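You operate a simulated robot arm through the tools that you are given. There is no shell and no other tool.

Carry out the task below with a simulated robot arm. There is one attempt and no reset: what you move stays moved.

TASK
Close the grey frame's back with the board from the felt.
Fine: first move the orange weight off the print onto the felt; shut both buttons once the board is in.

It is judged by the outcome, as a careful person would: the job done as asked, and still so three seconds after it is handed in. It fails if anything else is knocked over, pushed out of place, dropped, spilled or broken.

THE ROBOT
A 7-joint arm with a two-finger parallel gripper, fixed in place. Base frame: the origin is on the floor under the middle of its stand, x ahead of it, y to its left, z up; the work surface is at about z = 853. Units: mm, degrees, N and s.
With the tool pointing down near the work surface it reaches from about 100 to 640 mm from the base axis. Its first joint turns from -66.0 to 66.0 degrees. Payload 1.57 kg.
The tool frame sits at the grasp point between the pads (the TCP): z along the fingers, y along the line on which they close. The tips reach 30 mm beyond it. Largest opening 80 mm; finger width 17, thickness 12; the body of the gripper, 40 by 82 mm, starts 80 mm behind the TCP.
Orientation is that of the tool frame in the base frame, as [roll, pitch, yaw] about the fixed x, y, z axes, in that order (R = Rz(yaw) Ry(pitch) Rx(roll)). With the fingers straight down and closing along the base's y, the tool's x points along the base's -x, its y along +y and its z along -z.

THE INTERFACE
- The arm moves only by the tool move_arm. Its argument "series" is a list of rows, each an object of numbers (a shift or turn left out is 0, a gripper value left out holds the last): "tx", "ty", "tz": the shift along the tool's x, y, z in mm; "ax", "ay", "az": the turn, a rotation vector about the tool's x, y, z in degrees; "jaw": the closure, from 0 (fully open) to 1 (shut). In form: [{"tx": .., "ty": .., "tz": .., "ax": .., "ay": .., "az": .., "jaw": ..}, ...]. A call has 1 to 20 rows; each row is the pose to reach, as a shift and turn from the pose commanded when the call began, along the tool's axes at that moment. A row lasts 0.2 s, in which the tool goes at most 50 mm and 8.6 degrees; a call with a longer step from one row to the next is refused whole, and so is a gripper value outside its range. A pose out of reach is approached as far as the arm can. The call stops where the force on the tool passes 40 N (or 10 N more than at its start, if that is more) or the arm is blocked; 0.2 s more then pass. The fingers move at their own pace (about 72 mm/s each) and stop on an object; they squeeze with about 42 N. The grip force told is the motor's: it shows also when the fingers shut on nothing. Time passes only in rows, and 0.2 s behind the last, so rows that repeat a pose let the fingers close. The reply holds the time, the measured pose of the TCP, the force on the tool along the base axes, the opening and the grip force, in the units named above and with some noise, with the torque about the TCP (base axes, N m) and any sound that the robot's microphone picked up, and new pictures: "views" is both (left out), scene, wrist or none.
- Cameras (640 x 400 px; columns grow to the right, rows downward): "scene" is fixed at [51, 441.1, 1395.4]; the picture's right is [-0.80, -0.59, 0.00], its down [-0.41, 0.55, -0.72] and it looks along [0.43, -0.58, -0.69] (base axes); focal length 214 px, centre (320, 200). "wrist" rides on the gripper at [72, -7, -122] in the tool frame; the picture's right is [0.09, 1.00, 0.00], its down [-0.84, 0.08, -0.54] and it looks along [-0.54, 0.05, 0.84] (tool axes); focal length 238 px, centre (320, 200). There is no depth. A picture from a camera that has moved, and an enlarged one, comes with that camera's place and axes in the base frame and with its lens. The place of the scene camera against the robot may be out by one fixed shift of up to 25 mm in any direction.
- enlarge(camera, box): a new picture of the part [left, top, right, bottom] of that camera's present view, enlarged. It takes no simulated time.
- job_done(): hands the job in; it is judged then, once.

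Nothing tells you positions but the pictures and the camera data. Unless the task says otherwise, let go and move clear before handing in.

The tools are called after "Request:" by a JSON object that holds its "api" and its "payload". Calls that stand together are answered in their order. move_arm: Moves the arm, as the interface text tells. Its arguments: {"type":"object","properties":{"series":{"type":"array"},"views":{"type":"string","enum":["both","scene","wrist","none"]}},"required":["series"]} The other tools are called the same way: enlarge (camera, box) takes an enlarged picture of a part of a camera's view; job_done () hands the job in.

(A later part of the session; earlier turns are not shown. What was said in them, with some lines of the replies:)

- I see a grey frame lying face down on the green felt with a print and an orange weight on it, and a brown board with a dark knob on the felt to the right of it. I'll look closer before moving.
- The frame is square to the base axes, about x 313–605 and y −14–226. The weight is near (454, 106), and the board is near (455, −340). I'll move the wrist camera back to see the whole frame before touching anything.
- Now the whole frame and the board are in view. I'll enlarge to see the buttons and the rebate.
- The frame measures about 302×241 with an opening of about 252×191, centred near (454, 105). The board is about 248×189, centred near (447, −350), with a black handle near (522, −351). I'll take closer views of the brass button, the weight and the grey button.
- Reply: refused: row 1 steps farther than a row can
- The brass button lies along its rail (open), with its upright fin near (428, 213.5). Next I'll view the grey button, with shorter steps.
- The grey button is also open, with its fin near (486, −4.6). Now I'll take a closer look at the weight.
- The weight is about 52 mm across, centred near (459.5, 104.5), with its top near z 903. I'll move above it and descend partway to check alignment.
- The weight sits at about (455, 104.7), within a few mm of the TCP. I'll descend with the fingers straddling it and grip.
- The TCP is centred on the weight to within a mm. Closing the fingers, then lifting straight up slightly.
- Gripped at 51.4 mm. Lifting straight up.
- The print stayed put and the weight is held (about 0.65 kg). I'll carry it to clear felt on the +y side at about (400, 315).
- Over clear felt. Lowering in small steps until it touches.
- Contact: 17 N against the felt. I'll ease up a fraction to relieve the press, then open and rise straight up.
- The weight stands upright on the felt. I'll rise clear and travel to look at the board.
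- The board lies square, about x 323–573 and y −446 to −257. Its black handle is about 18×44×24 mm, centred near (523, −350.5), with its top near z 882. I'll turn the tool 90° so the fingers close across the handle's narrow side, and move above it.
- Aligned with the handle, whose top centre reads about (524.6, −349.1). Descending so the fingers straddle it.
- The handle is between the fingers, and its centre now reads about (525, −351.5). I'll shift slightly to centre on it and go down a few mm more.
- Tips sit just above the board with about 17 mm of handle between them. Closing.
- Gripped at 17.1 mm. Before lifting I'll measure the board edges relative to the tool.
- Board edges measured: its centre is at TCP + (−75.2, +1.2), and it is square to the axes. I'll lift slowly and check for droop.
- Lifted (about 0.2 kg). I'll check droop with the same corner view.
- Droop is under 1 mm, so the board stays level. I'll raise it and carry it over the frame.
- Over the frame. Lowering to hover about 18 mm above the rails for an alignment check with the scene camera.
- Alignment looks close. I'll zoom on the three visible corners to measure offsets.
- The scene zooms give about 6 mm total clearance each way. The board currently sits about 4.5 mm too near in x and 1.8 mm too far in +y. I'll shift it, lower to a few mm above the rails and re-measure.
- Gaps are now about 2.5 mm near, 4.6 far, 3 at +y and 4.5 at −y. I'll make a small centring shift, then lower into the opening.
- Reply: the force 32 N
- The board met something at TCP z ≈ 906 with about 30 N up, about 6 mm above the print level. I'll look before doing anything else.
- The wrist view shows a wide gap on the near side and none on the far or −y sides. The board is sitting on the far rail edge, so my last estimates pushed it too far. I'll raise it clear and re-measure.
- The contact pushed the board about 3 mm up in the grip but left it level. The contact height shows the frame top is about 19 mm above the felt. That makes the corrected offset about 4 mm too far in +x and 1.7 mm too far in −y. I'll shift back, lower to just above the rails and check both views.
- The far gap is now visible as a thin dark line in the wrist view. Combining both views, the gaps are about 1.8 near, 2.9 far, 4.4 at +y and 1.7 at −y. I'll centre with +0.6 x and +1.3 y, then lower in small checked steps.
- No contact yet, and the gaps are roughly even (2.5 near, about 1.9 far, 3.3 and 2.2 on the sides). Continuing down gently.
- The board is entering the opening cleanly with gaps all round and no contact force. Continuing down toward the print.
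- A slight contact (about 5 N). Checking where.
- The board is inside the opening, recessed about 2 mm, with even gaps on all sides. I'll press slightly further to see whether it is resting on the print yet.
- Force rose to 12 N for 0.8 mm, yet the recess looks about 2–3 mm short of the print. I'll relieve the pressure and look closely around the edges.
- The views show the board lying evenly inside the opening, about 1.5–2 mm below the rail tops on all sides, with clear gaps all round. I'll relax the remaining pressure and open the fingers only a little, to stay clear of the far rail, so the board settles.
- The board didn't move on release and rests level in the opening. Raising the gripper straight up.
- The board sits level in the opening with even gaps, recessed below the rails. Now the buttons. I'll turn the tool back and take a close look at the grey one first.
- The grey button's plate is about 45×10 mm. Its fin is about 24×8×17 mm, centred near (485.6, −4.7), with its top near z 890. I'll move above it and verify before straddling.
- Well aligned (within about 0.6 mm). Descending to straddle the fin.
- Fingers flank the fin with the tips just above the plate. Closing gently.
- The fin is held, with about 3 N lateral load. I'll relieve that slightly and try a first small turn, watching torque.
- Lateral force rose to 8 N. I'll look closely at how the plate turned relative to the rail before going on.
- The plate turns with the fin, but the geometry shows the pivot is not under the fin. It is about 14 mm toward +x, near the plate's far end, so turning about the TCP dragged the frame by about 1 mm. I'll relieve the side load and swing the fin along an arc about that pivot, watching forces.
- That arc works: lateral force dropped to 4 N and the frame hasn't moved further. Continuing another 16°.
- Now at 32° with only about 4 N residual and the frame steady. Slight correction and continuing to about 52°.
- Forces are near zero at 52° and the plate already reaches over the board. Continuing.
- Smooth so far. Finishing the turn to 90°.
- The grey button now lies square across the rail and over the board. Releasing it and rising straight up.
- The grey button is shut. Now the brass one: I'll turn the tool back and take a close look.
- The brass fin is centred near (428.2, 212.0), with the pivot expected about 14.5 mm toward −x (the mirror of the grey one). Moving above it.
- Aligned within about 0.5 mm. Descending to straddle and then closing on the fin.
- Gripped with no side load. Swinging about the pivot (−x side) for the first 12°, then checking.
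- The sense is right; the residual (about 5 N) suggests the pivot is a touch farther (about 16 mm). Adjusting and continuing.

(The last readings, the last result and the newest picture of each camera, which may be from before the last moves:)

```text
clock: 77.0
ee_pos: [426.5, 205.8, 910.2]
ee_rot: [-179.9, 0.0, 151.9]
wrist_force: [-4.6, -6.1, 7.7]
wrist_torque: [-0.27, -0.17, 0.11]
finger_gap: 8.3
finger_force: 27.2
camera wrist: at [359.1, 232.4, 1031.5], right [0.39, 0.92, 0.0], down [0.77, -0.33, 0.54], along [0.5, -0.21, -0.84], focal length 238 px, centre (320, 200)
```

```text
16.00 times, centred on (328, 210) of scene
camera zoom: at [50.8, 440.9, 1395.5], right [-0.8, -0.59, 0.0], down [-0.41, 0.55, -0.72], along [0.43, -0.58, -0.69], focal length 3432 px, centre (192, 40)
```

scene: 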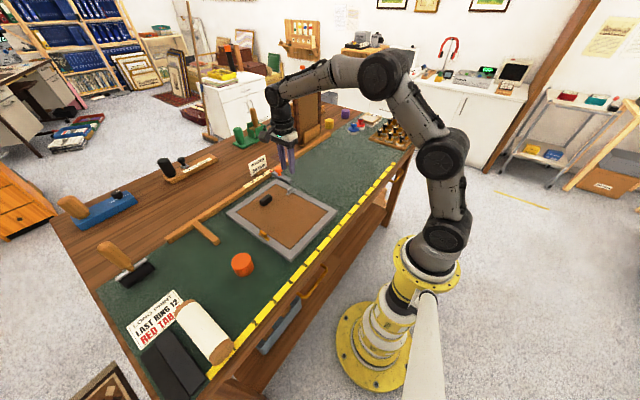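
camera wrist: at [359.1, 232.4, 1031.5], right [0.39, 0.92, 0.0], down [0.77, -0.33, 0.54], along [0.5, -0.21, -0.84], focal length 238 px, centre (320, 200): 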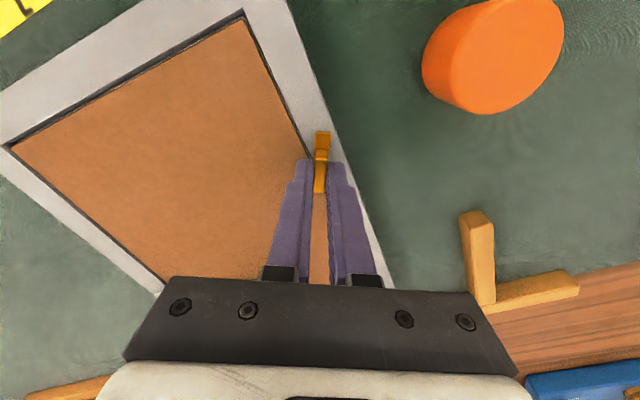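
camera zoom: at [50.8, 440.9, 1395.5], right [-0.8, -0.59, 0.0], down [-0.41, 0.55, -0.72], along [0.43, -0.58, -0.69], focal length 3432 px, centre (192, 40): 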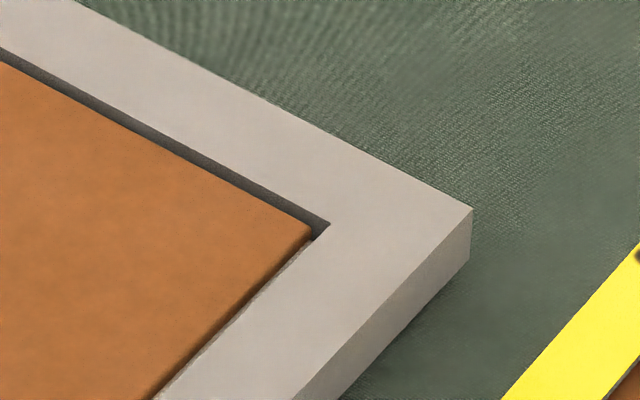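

Residual force (about 8 N) is still in the direction of travel, so I'll relieve it, widen the arc a little and ease the tool up slightly.

Request:
{"api": "move_arm", "payload": {"series": [{"tx": 0.12, "ty": -0.7, "tz": -0.6}, {"tx": 0.16, "ty": -1.94, "tz": -0.6, "az": 4}, {"tx": 0.29, "ty": -3.18, "tz": -0.6, "az": 8}, {"tx": 0.29, "ty": -3.18, "tz": -0.6, "az": 8}], "views": "wrist"}}

Request:
{"api": "enlarge", "payload": {"camera": "scene", "box": [250, 215, 290, 245]}}

Request:
{"api": "enlarge", "payload": {"camera": "scene", "box": [274, 236, 306, 256]}}

```text
clock: 78.0
ee_pos: [424.5, 203.7, 911.1]
ee_rot: [179.9, 0.0, 144.0]
wrist_force: [-0.3, 3.0, 0.7]
wrist_torque: [-0.11, -0.23, -0.02]
finger_gap: 8.6
finger_force: 27.7
camera wrist: at [362.1, 238.9, 1031.6], right [0.51, 0.86, 0.0], down [0.72, -0.43, 0.54], along [0.47, -0.28, -0.84], focal length 238 px, centre (320, 200)
```

wrist: 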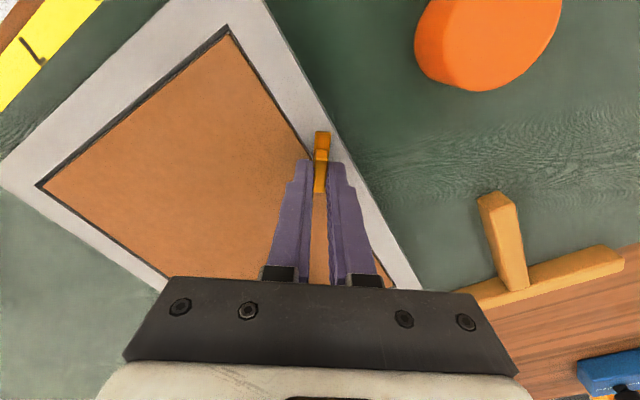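

```text
13.33 times, centred on (270, 230) of scene
camera zoom: at [51.0, 441.2, 1395.4], right [-0.8, -0.59, 0.0], down [-0.41, 0.55, -0.72], along [0.43, -0.58, -0.69], focal length 2860 px, centre (987, -200)
```

zoom: 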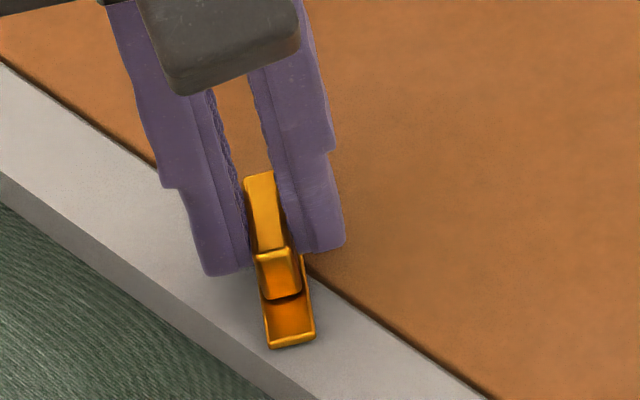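

```text
16.00 times, centred on (290, 246) of scene
camera zoom: at [51.0, 441.2, 1395.4], right [-0.8, -0.59, 0.0], down [-0.41, 0.55, -0.72], along [0.43, -0.58, -0.69], focal length 3432 px, centre (800, -536)
```

zoom: 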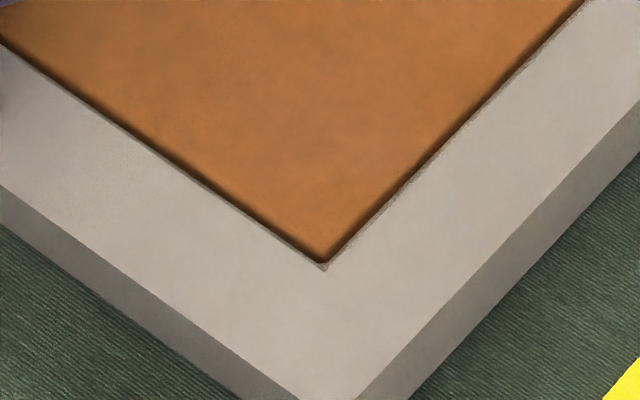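

Forces are now small (3 N). Continuing 20° more.

Request:
{"api": "move_arm", "payload": {"series": [{"tx": 0.06, "ty": -1.4, "az": 5}, {"tx": 0.25, "ty": -2.85, "az": 10}, {"tx": 0.57, "ty": -4.28, "az": 15}, {"tx": 1.0, "ty": -5.68, "az": 20}, {"tx": 1.0, "ty": -5.68, "az": 20}], "views": "wrist"}}

Request:
{"api": "enlarge", "payload": {"camera": "scene", "box": [250, 215, 290, 245]}}

Request:
{"api": "enlarge", "payload": {"camera": "scene", "box": [312, 200, 344, 220]}}

```text
clock: 79.2
ee_pos: [420.0, 199.1, 909.5]
ee_rot: [-179.8, 0.0, 124.0]
wrist_force: [-0.5, 2.4, 0.1]
wrist_torque: [0.13, 0.03, -0.06]
finger_gap: 8.5
finger_force: 27.6
camera wrist: at [374.0, 253.6, 1031.5], right [0.78, 0.63, 0.0], down [0.53, -0.65, 0.54], along [0.34, -0.42, -0.84], focal length 238 px, centre (320, 200)
```

wrist: 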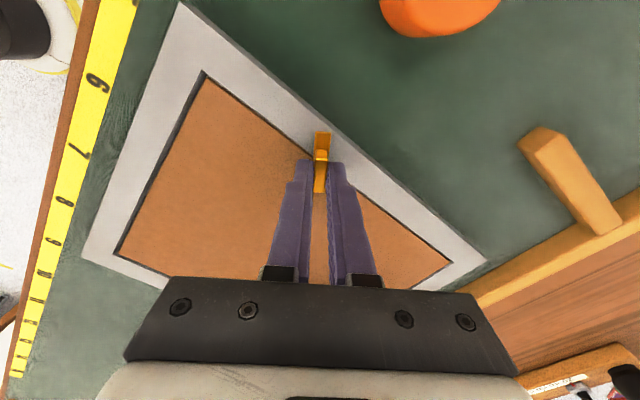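

```text
13.33 times, centred on (270, 230) of scene
camera zoom: at [51.1, 441.2, 1395.4], right [-0.8, -0.59, 0.0], down [-0.41, 0.55, -0.72], along [0.43, -0.58, -0.69], focal length 2860 px, centre (987, -200)
```

zoom: 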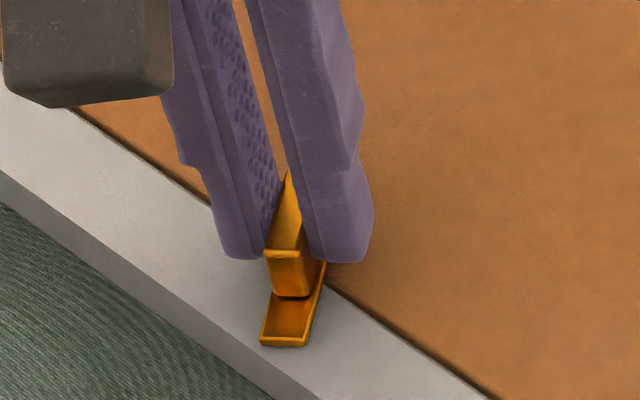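

```text
16.00 times, centred on (328, 210) of scene
camera zoom: at [51.1, 441.2, 1395.4], right [-0.8, -0.59, 0.0], down [-0.41, 0.55, -0.72], along [0.43, -0.58, -0.69], focal length 3432 px, centre (192, 40)
```

zoom: 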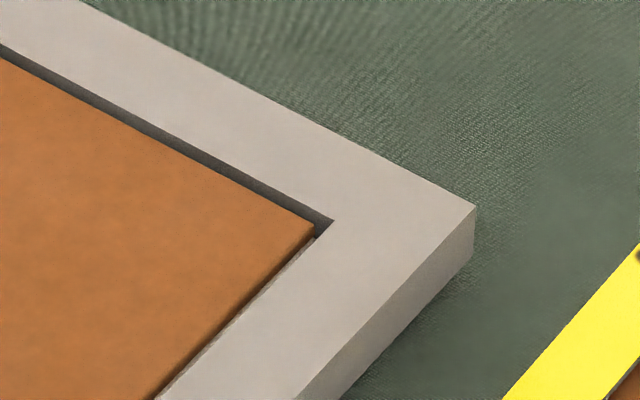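

Good, forces near zero. Continuing, with the arc slightly tightened.

Request:
{"api": "move_arm", "payload": {"series": [{"tx": 0.15, "ty": 0.1}, {"tx": 0.23, "ty": -1.5, "az": 6}, {"tx": 0.48, "ty": -3.1, "az": 12}, {"tx": 0.9, "ty": -4.67, "az": 18}, {"tx": 0.9, "ty": -4.67, "az": 18}], "views": "wrist"}}

Request:
{"api": "enlarge", "payload": {"camera": "scene", "box": [250, 215, 290, 245]}}

Request:
{"api": "enlarge", "payload": {"camera": "scene", "box": [312, 200, 344, 220]}}

```text
clock: 80.4
ee_pos: [415.6, 196.7, 911.6]
ee_rot: [180.0, 0.0, 106.0]
wrist_force: [0.7, -0.7, -2.9]
wrist_torque: [0.3, 0.07, 0.01]
finger_gap: 8.6
finger_force: 27.5
camera wrist: at [389.5, 263.1, 1031.6], right [0.93, 0.36, 0.0], down [0.3, -0.78, 0.54], along [0.2, -0.51, -0.84], focal length 238 px, centre (320, 200)
```

wrist: 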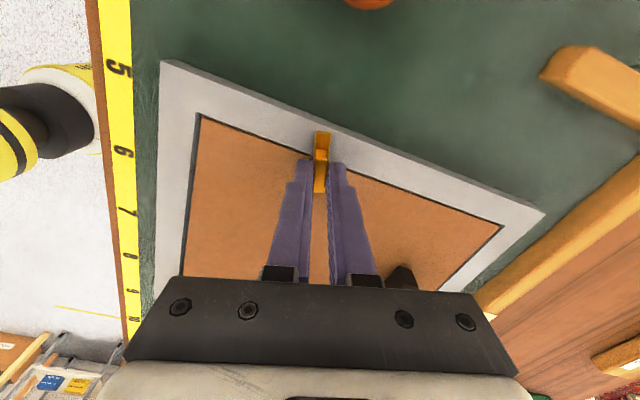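

```text
13.33 times, centred on (270, 230) of scene
camera zoom: at [51.1, 441.1, 1395.4], right [-0.8, -0.59, 0.0], down [-0.41, 0.55, -0.72], along [0.43, -0.58, -0.69], focal length 2860 px, centre (987, -200)
```

zoom: 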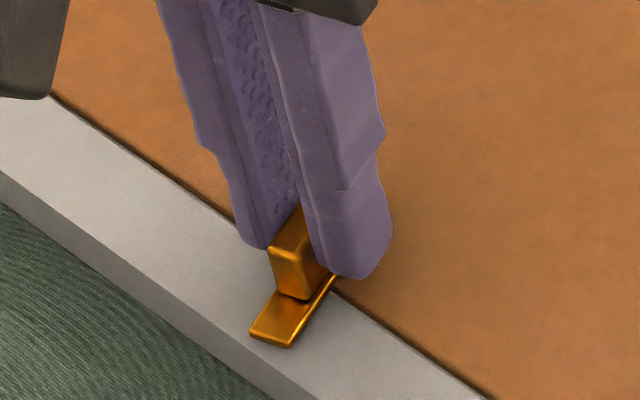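

```text
16.00 times, centred on (328, 210) of scene
camera zoom: at [51.1, 441.1, 1395.4], right [-0.8, -0.59, 0.0], down [-0.41, 0.55, -0.72], along [0.43, -0.58, -0.69], focal length 3432 px, centre (192, 40)
```

zoom: 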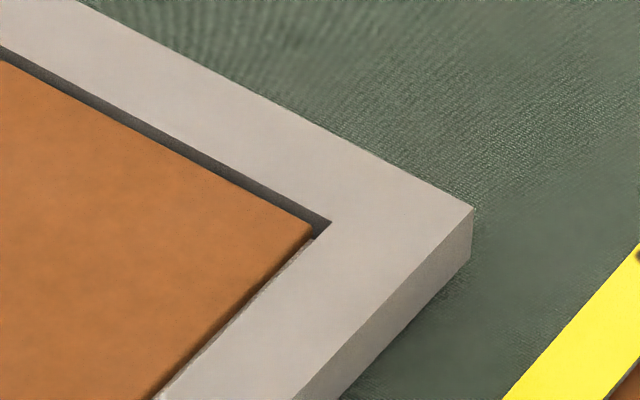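

Nearly there with no load. The last 16°.

Request:
{"api": "move_arm", "payload": {"series": [{"tx": 0.04, "ty": -1.08, "az": 4}, {"tx": 0.15, "ty": -2.16, "az": 8}, {"tx": 0.34, "ty": -3.22, "az": 12}, {"tx": 0.6, "ty": -4.27, "az": 16}, {"tx": 0.6, "ty": -4.27, "az": 16}], "views": "wrist"}}

Request:
{"api": "enlarge", "payload": {"camera": "scene", "box": [250, 215, 290, 245]}}

Request:
{"api": "enlarge", "payload": {"camera": "wrist", "box": [270, 110, 370, 180]}}

```text
clock: 81.6
ee_pos: [411.5, 196.9, 910.4]
ee_rot: [180.0, 0.0, 89.9]
wrist_force: [0.4, -0.6, -2.4]
wrist_torque: [0.23, -0.03, -0.05]
finger_gap: 8.3
finger_force: 27.2
camera wrist: at [404.4, 267.1, 1031.8], right [1.0, 0.09, 0.0], down [0.08, -0.84, 0.54], along [0.05, -0.54, -0.84], focal length 238 px, centre (320, 200)
```

wrist: 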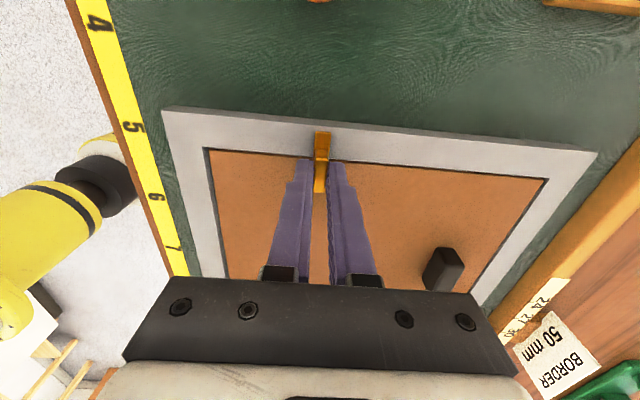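

```text
13.33 times, centred on (270, 230) of scene
camera zoom: at [51.1, 441.1, 1395.4], right [-0.8, -0.59, 0.0], down [-0.41, 0.55, -0.72], along [0.43, -0.58, -0.69], focal length 2860 px, centre (987, -200)
```

zoom: 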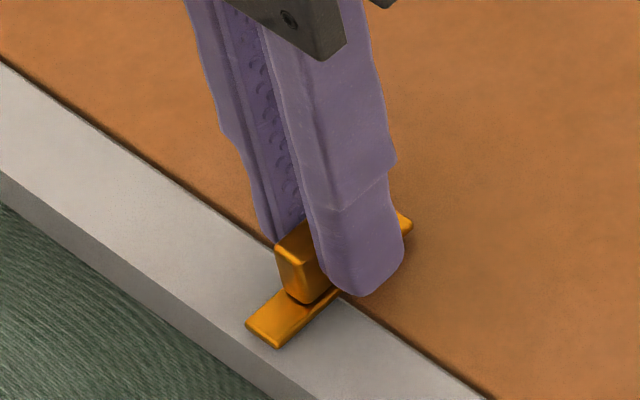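

```text
5.71 times, centred on (320, 145) of wrist
camera zoom: at [404.4, 267.1, 1031.8], right [1.0, 0.09, 0.0], down [0.08, -0.84, 0.54], along [0.05, -0.54, -0.84], focal length 1362 px, centre (320, 514)
```

zoom: 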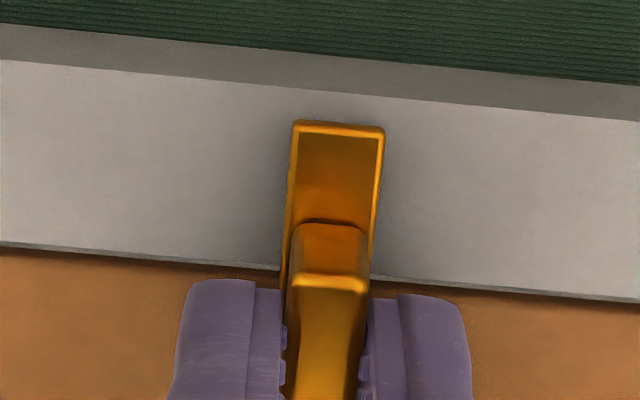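

The brass button is square across the rail, over the board. Releasing and rising clear.

Request:
{"api": "move_arm", "payload": {"series": [{"jaw": 0.9}, {"jaw": 0.65}, {"jaw": 0.65}, {"jaw": 0.65, "tz": -10}, {"jaw": 0.65, "tz": -30}, {"jaw": 0.65, "tz": -70}, {"jaw": 0.65, "tz": -115}, {"jaw": 0.65, "tz": -160}, {"jaw": 0.65, "tz": -160}], "views": "both"}}

Request:
{"api": "enlarge", "payload": {"camera": "scene", "box": [225, 175, 345, 265]}}

Request:
{"api": "enlarge", "payload": {"camera": "scene", "box": [250, 215, 290, 245]}}

Request:
{"api": "enlarge", "payload": {"camera": "scene", "box": [275, 170, 315, 200]}}

```text
clock: 83.6
ee_pos: [413.7, 196.9, 1070.9]
ee_rot: [-180.0, -0.1, 90.1]
wrist_force: [0.0, -0.2, 0.8]
wrist_torque: [0.0, 0.0, -0.02]
finger_gap: 27.9
finger_force: 0.1
camera wrist: at [405.0, 267.6, 1192.0], right [1.0, 0.09, 0.0], down [0.08, -0.84, 0.54], along [0.05, -0.54, -0.84], focal length 238 px, centre (320, 200)
```

scene: 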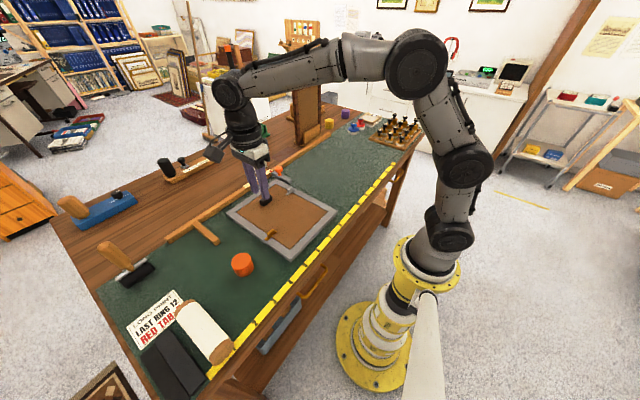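
wrist: 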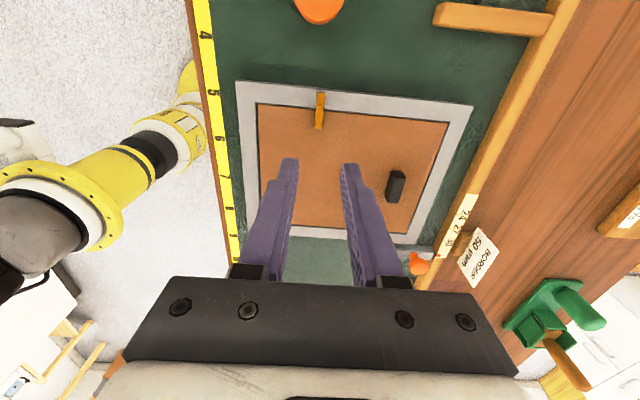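

```text
4.44 times, centred on (285, 220) of scene
camera zoom: at [51.0, 441.1, 1395.4], right [-0.8, -0.59, 0.0], down [-0.41, 0.55, -0.72], along [0.43, -0.58, -0.69], focal length 953 px, centre (476, 111)
```

zoom: 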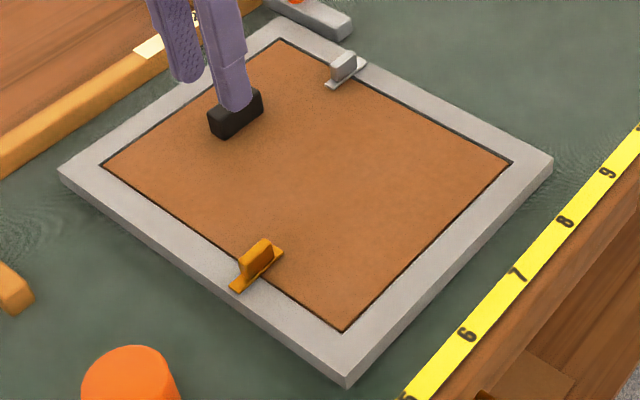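

```text
13.33 times, centred on (270, 230) of scene
camera zoom: at [51.0, 441.1, 1395.4], right [-0.8, -0.59, 0.0], down [-0.41, 0.55, -0.72], along [0.43, -0.58, -0.69], focal length 2860 px, centre (987, -200)
```

zoom: 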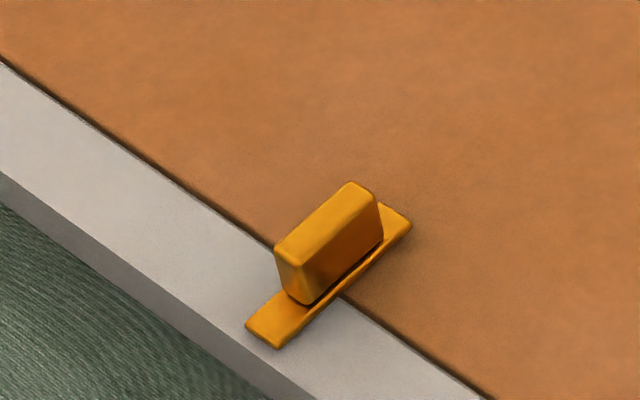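

```text
13.33 times, centred on (295, 185) of scene
camera zoom: at [51.0, 441.1, 1395.4], right [-0.8, -0.59, 0.0], down [-0.41, 0.55, -0.72], along [0.43, -0.58, -0.69], focal length 2860 px, centre (653, 400)
```

zoom: 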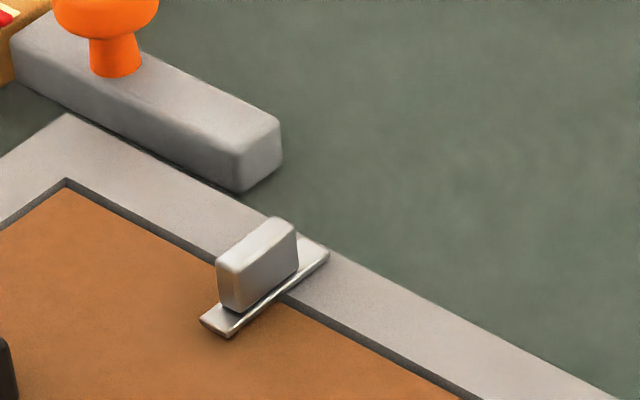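

Both buttons are shut over the board. I'll inspect the seating at the corners and check the rest of the bench.

Request:
{"api": "enlarge", "payload": {"camera": "wrist", "box": [235, 85, 285, 120]}}

Request:
{"api": "enlarge", "payload": {"camera": "wrist", "box": [420, 100, 480, 140]}}

Request:
{"api": "enlarge", "payload": {"camera": "scene", "box": [312, 200, 344, 220]}}

Request:
{"api": "enlarge", "payload": {"camera": "scene", "box": [222, 200, 254, 220]}}

Request:
{"api": "enlarge", "payload": {"camera": "scene", "box": [274, 236, 306, 256]}}

Request:
{"api": "enlarge", "payload": {"camera": "scene", "box": [160, 120, 420, 300]}}

```text
11.43 times, centred on (260, 102) of wrist
camera zoom: at [405.0, 267.6, 1192.0], right [1.0, 0.09, 0.0], down [0.08, -0.84, 0.54], along [0.05, -0.54, -0.84], focal length 2724 px, centre (1006, 1314)
```

zoom: 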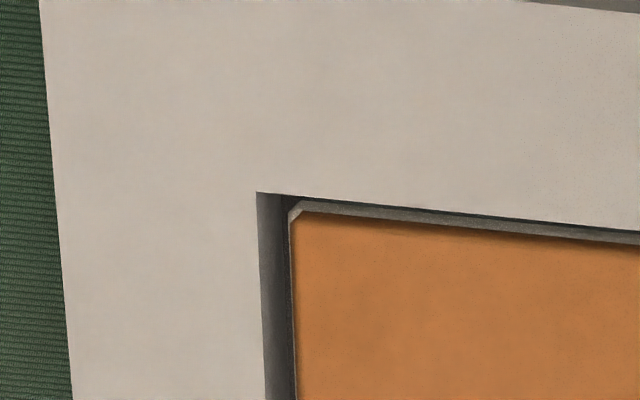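

```text
10.00 times, centred on (450, 120) of wrist
camera zoom: at [405.0, 267.6, 1192.0], right [1.0, 0.09, 0.0], down [0.08, -0.84, 0.54], along [0.05, -0.54, -0.84], focal length 2384 px, centre (-980, 1000)
```

zoom: 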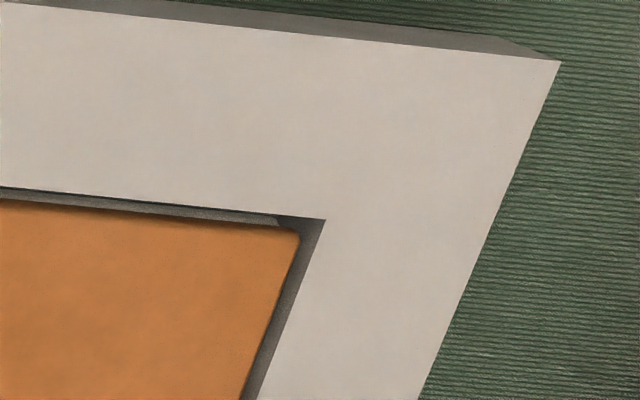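

```text
16.00 times, centred on (328, 210) of scene
camera zoom: at [51.0, 441.1, 1395.4], right [-0.8, -0.59, 0.0], down [-0.41, 0.55, -0.72], along [0.43, -0.58, -0.69], focal length 3432 px, centre (192, 40)
```

zoom: 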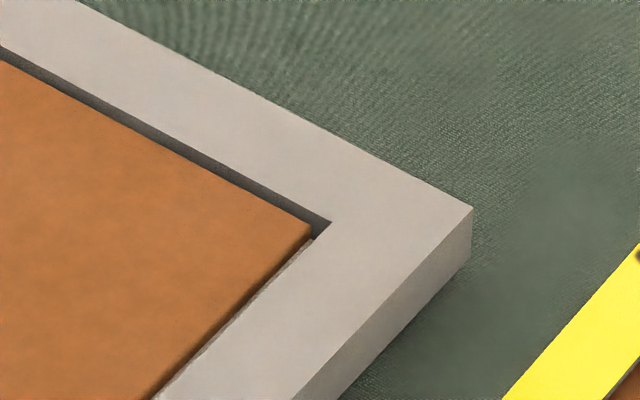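

```text
16.00 times, centred on (238, 210) of scene
camera zoom: at [51.0, 441.1, 1395.4], right [-0.8, -0.59, 0.0], down [-0.41, 0.55, -0.72], along [0.43, -0.58, -0.69], focal length 3432 px, centre (1632, 40)
```

zoom: 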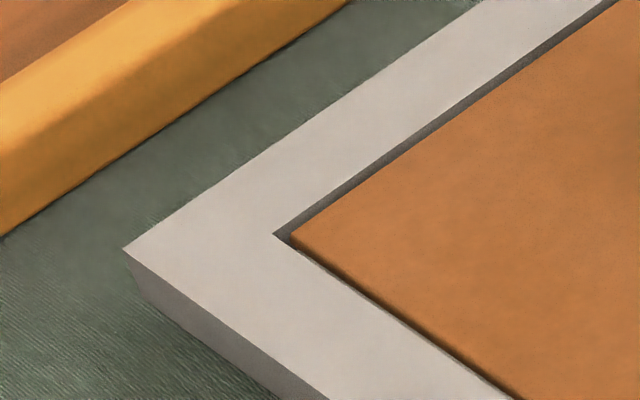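

```text
16.00 times, centred on (290, 246) of scene
camera zoom: at [51.0, 441.1, 1395.4], right [-0.8, -0.59, 0.0], down [-0.41, 0.55, -0.72], along [0.43, -0.58, -0.69], focal length 3432 px, centre (800, -536)
```

zoom: 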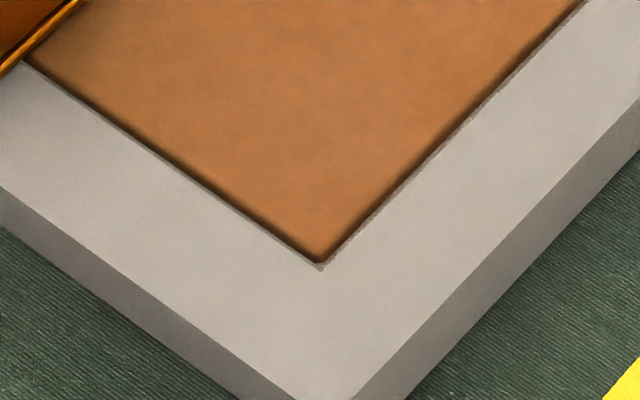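

```text
2.22 times, centred on (290, 210) of scene
camera zoom: at [51.0, 441.1, 1395.4], right [-0.8, -0.59, 0.0], down [-0.41, 0.55, -0.72], along [0.43, -0.58, -0.69], focal length 477 px, centre (387, 178)
```

zoom: 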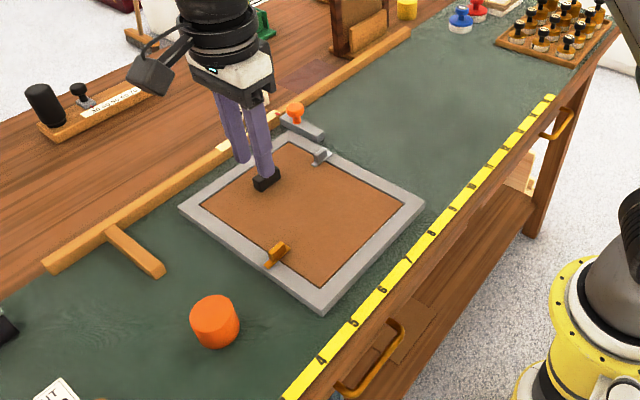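

The board is seated evenly on the print, both buttons lie across it, the weight stands on the felt, and everything else is in place. I'll move the arm well clear and do a last check.

Request:
{"api": "move_arm", "payload": {"series": [{"tz": -30}, {"tz": -60}, {"tz": -90}, {"tz": -90, "tx": -30}, {"tz": -90, "tx": -60}, {"tz": -90, "tx": -60}, {"tz": -90, "tx": -60}], "views": "both"}}

Request:
{"api": "enlarge", "payload": {"camera": "scene", "box": [160, 120, 420, 300]}}

```text
clock: 85.2
ee_pos: [412.6, 136.8, 1161.7]
ee_rot: [-180.0, 0.0, 90.0]
wrist_force: [0.3, -0.7, -0.4]
wrist_torque: [-0.01, 0.02, 0.04]
finger_gap: 28.0
finger_force: 0.2
camera wrist: at [404.6, 206.8, 1282.5], right [1.0, 0.09, 0.0], down [0.08, -0.84, 0.54], along [0.05, -0.54, -0.84], focal length 238 px, centre (320, 200)
```

scene: 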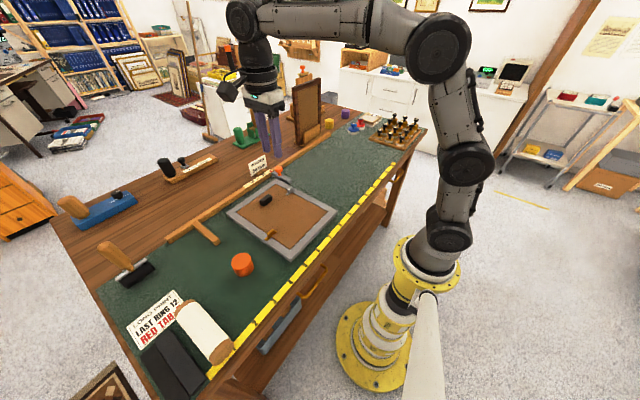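
wrist: 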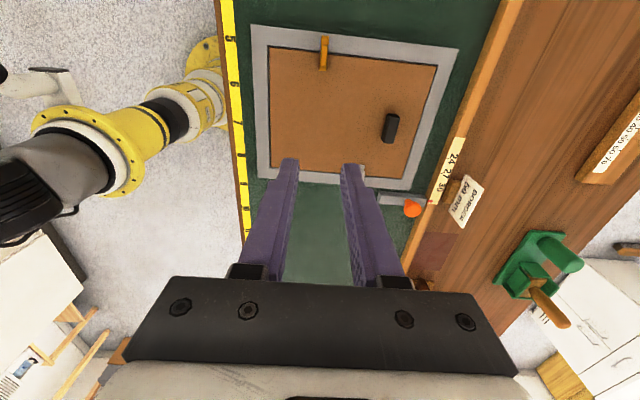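

```text
2.22 times, centred on (290, 210) of scene
camera zoom: at [51.0, 441.1, 1395.4], right [-0.8, -0.59, 0.0], down [-0.41, 0.55, -0.72], along [0.43, -0.58, -0.69], focal length 477 px, centre (387, 178)
```

zoom: 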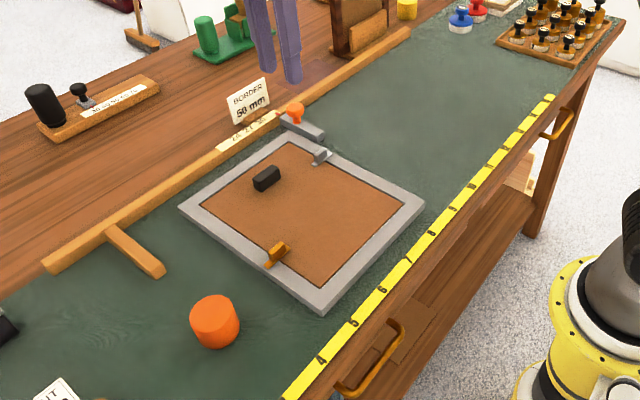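

The board is in the frame's back, both buttons are turned across it, and the orange weight stands on the felt. The arm is clear and nothing else is disturbed, so I'm handing in.

Request:
{"api": "job_done", "payload": {}}

```text
The job is handed in.
```

The grey frame's back is closed. The board from the felt is in the frame, and the grey and brass buttons are both turned a quarter turn so they lie across it. The orange weight was moved off the print first and now stands upright on the felt beside the frame.

- **First try at the board:** I lowered it slightly off-centre and it pressed on the frame's edge at about 30 N. I lifted it, re-centred it and it then went in with even gaps on all sides. I saw no damage.
- **Frame moved slightly:** turning the buttons shifted the frame about 1.5–2.5 mm across the felt and turned it very slightly.
- **Board height:** it sits level, about 1.5–2 mm below the rails. I judged from the pictures that it rests on the print; some earlier height estimates left about 3 mm between them. It did not move when I let go.

Nothing else on the bench was touched, and the arm is clear of the work. The job is handed in; no verdict came back.
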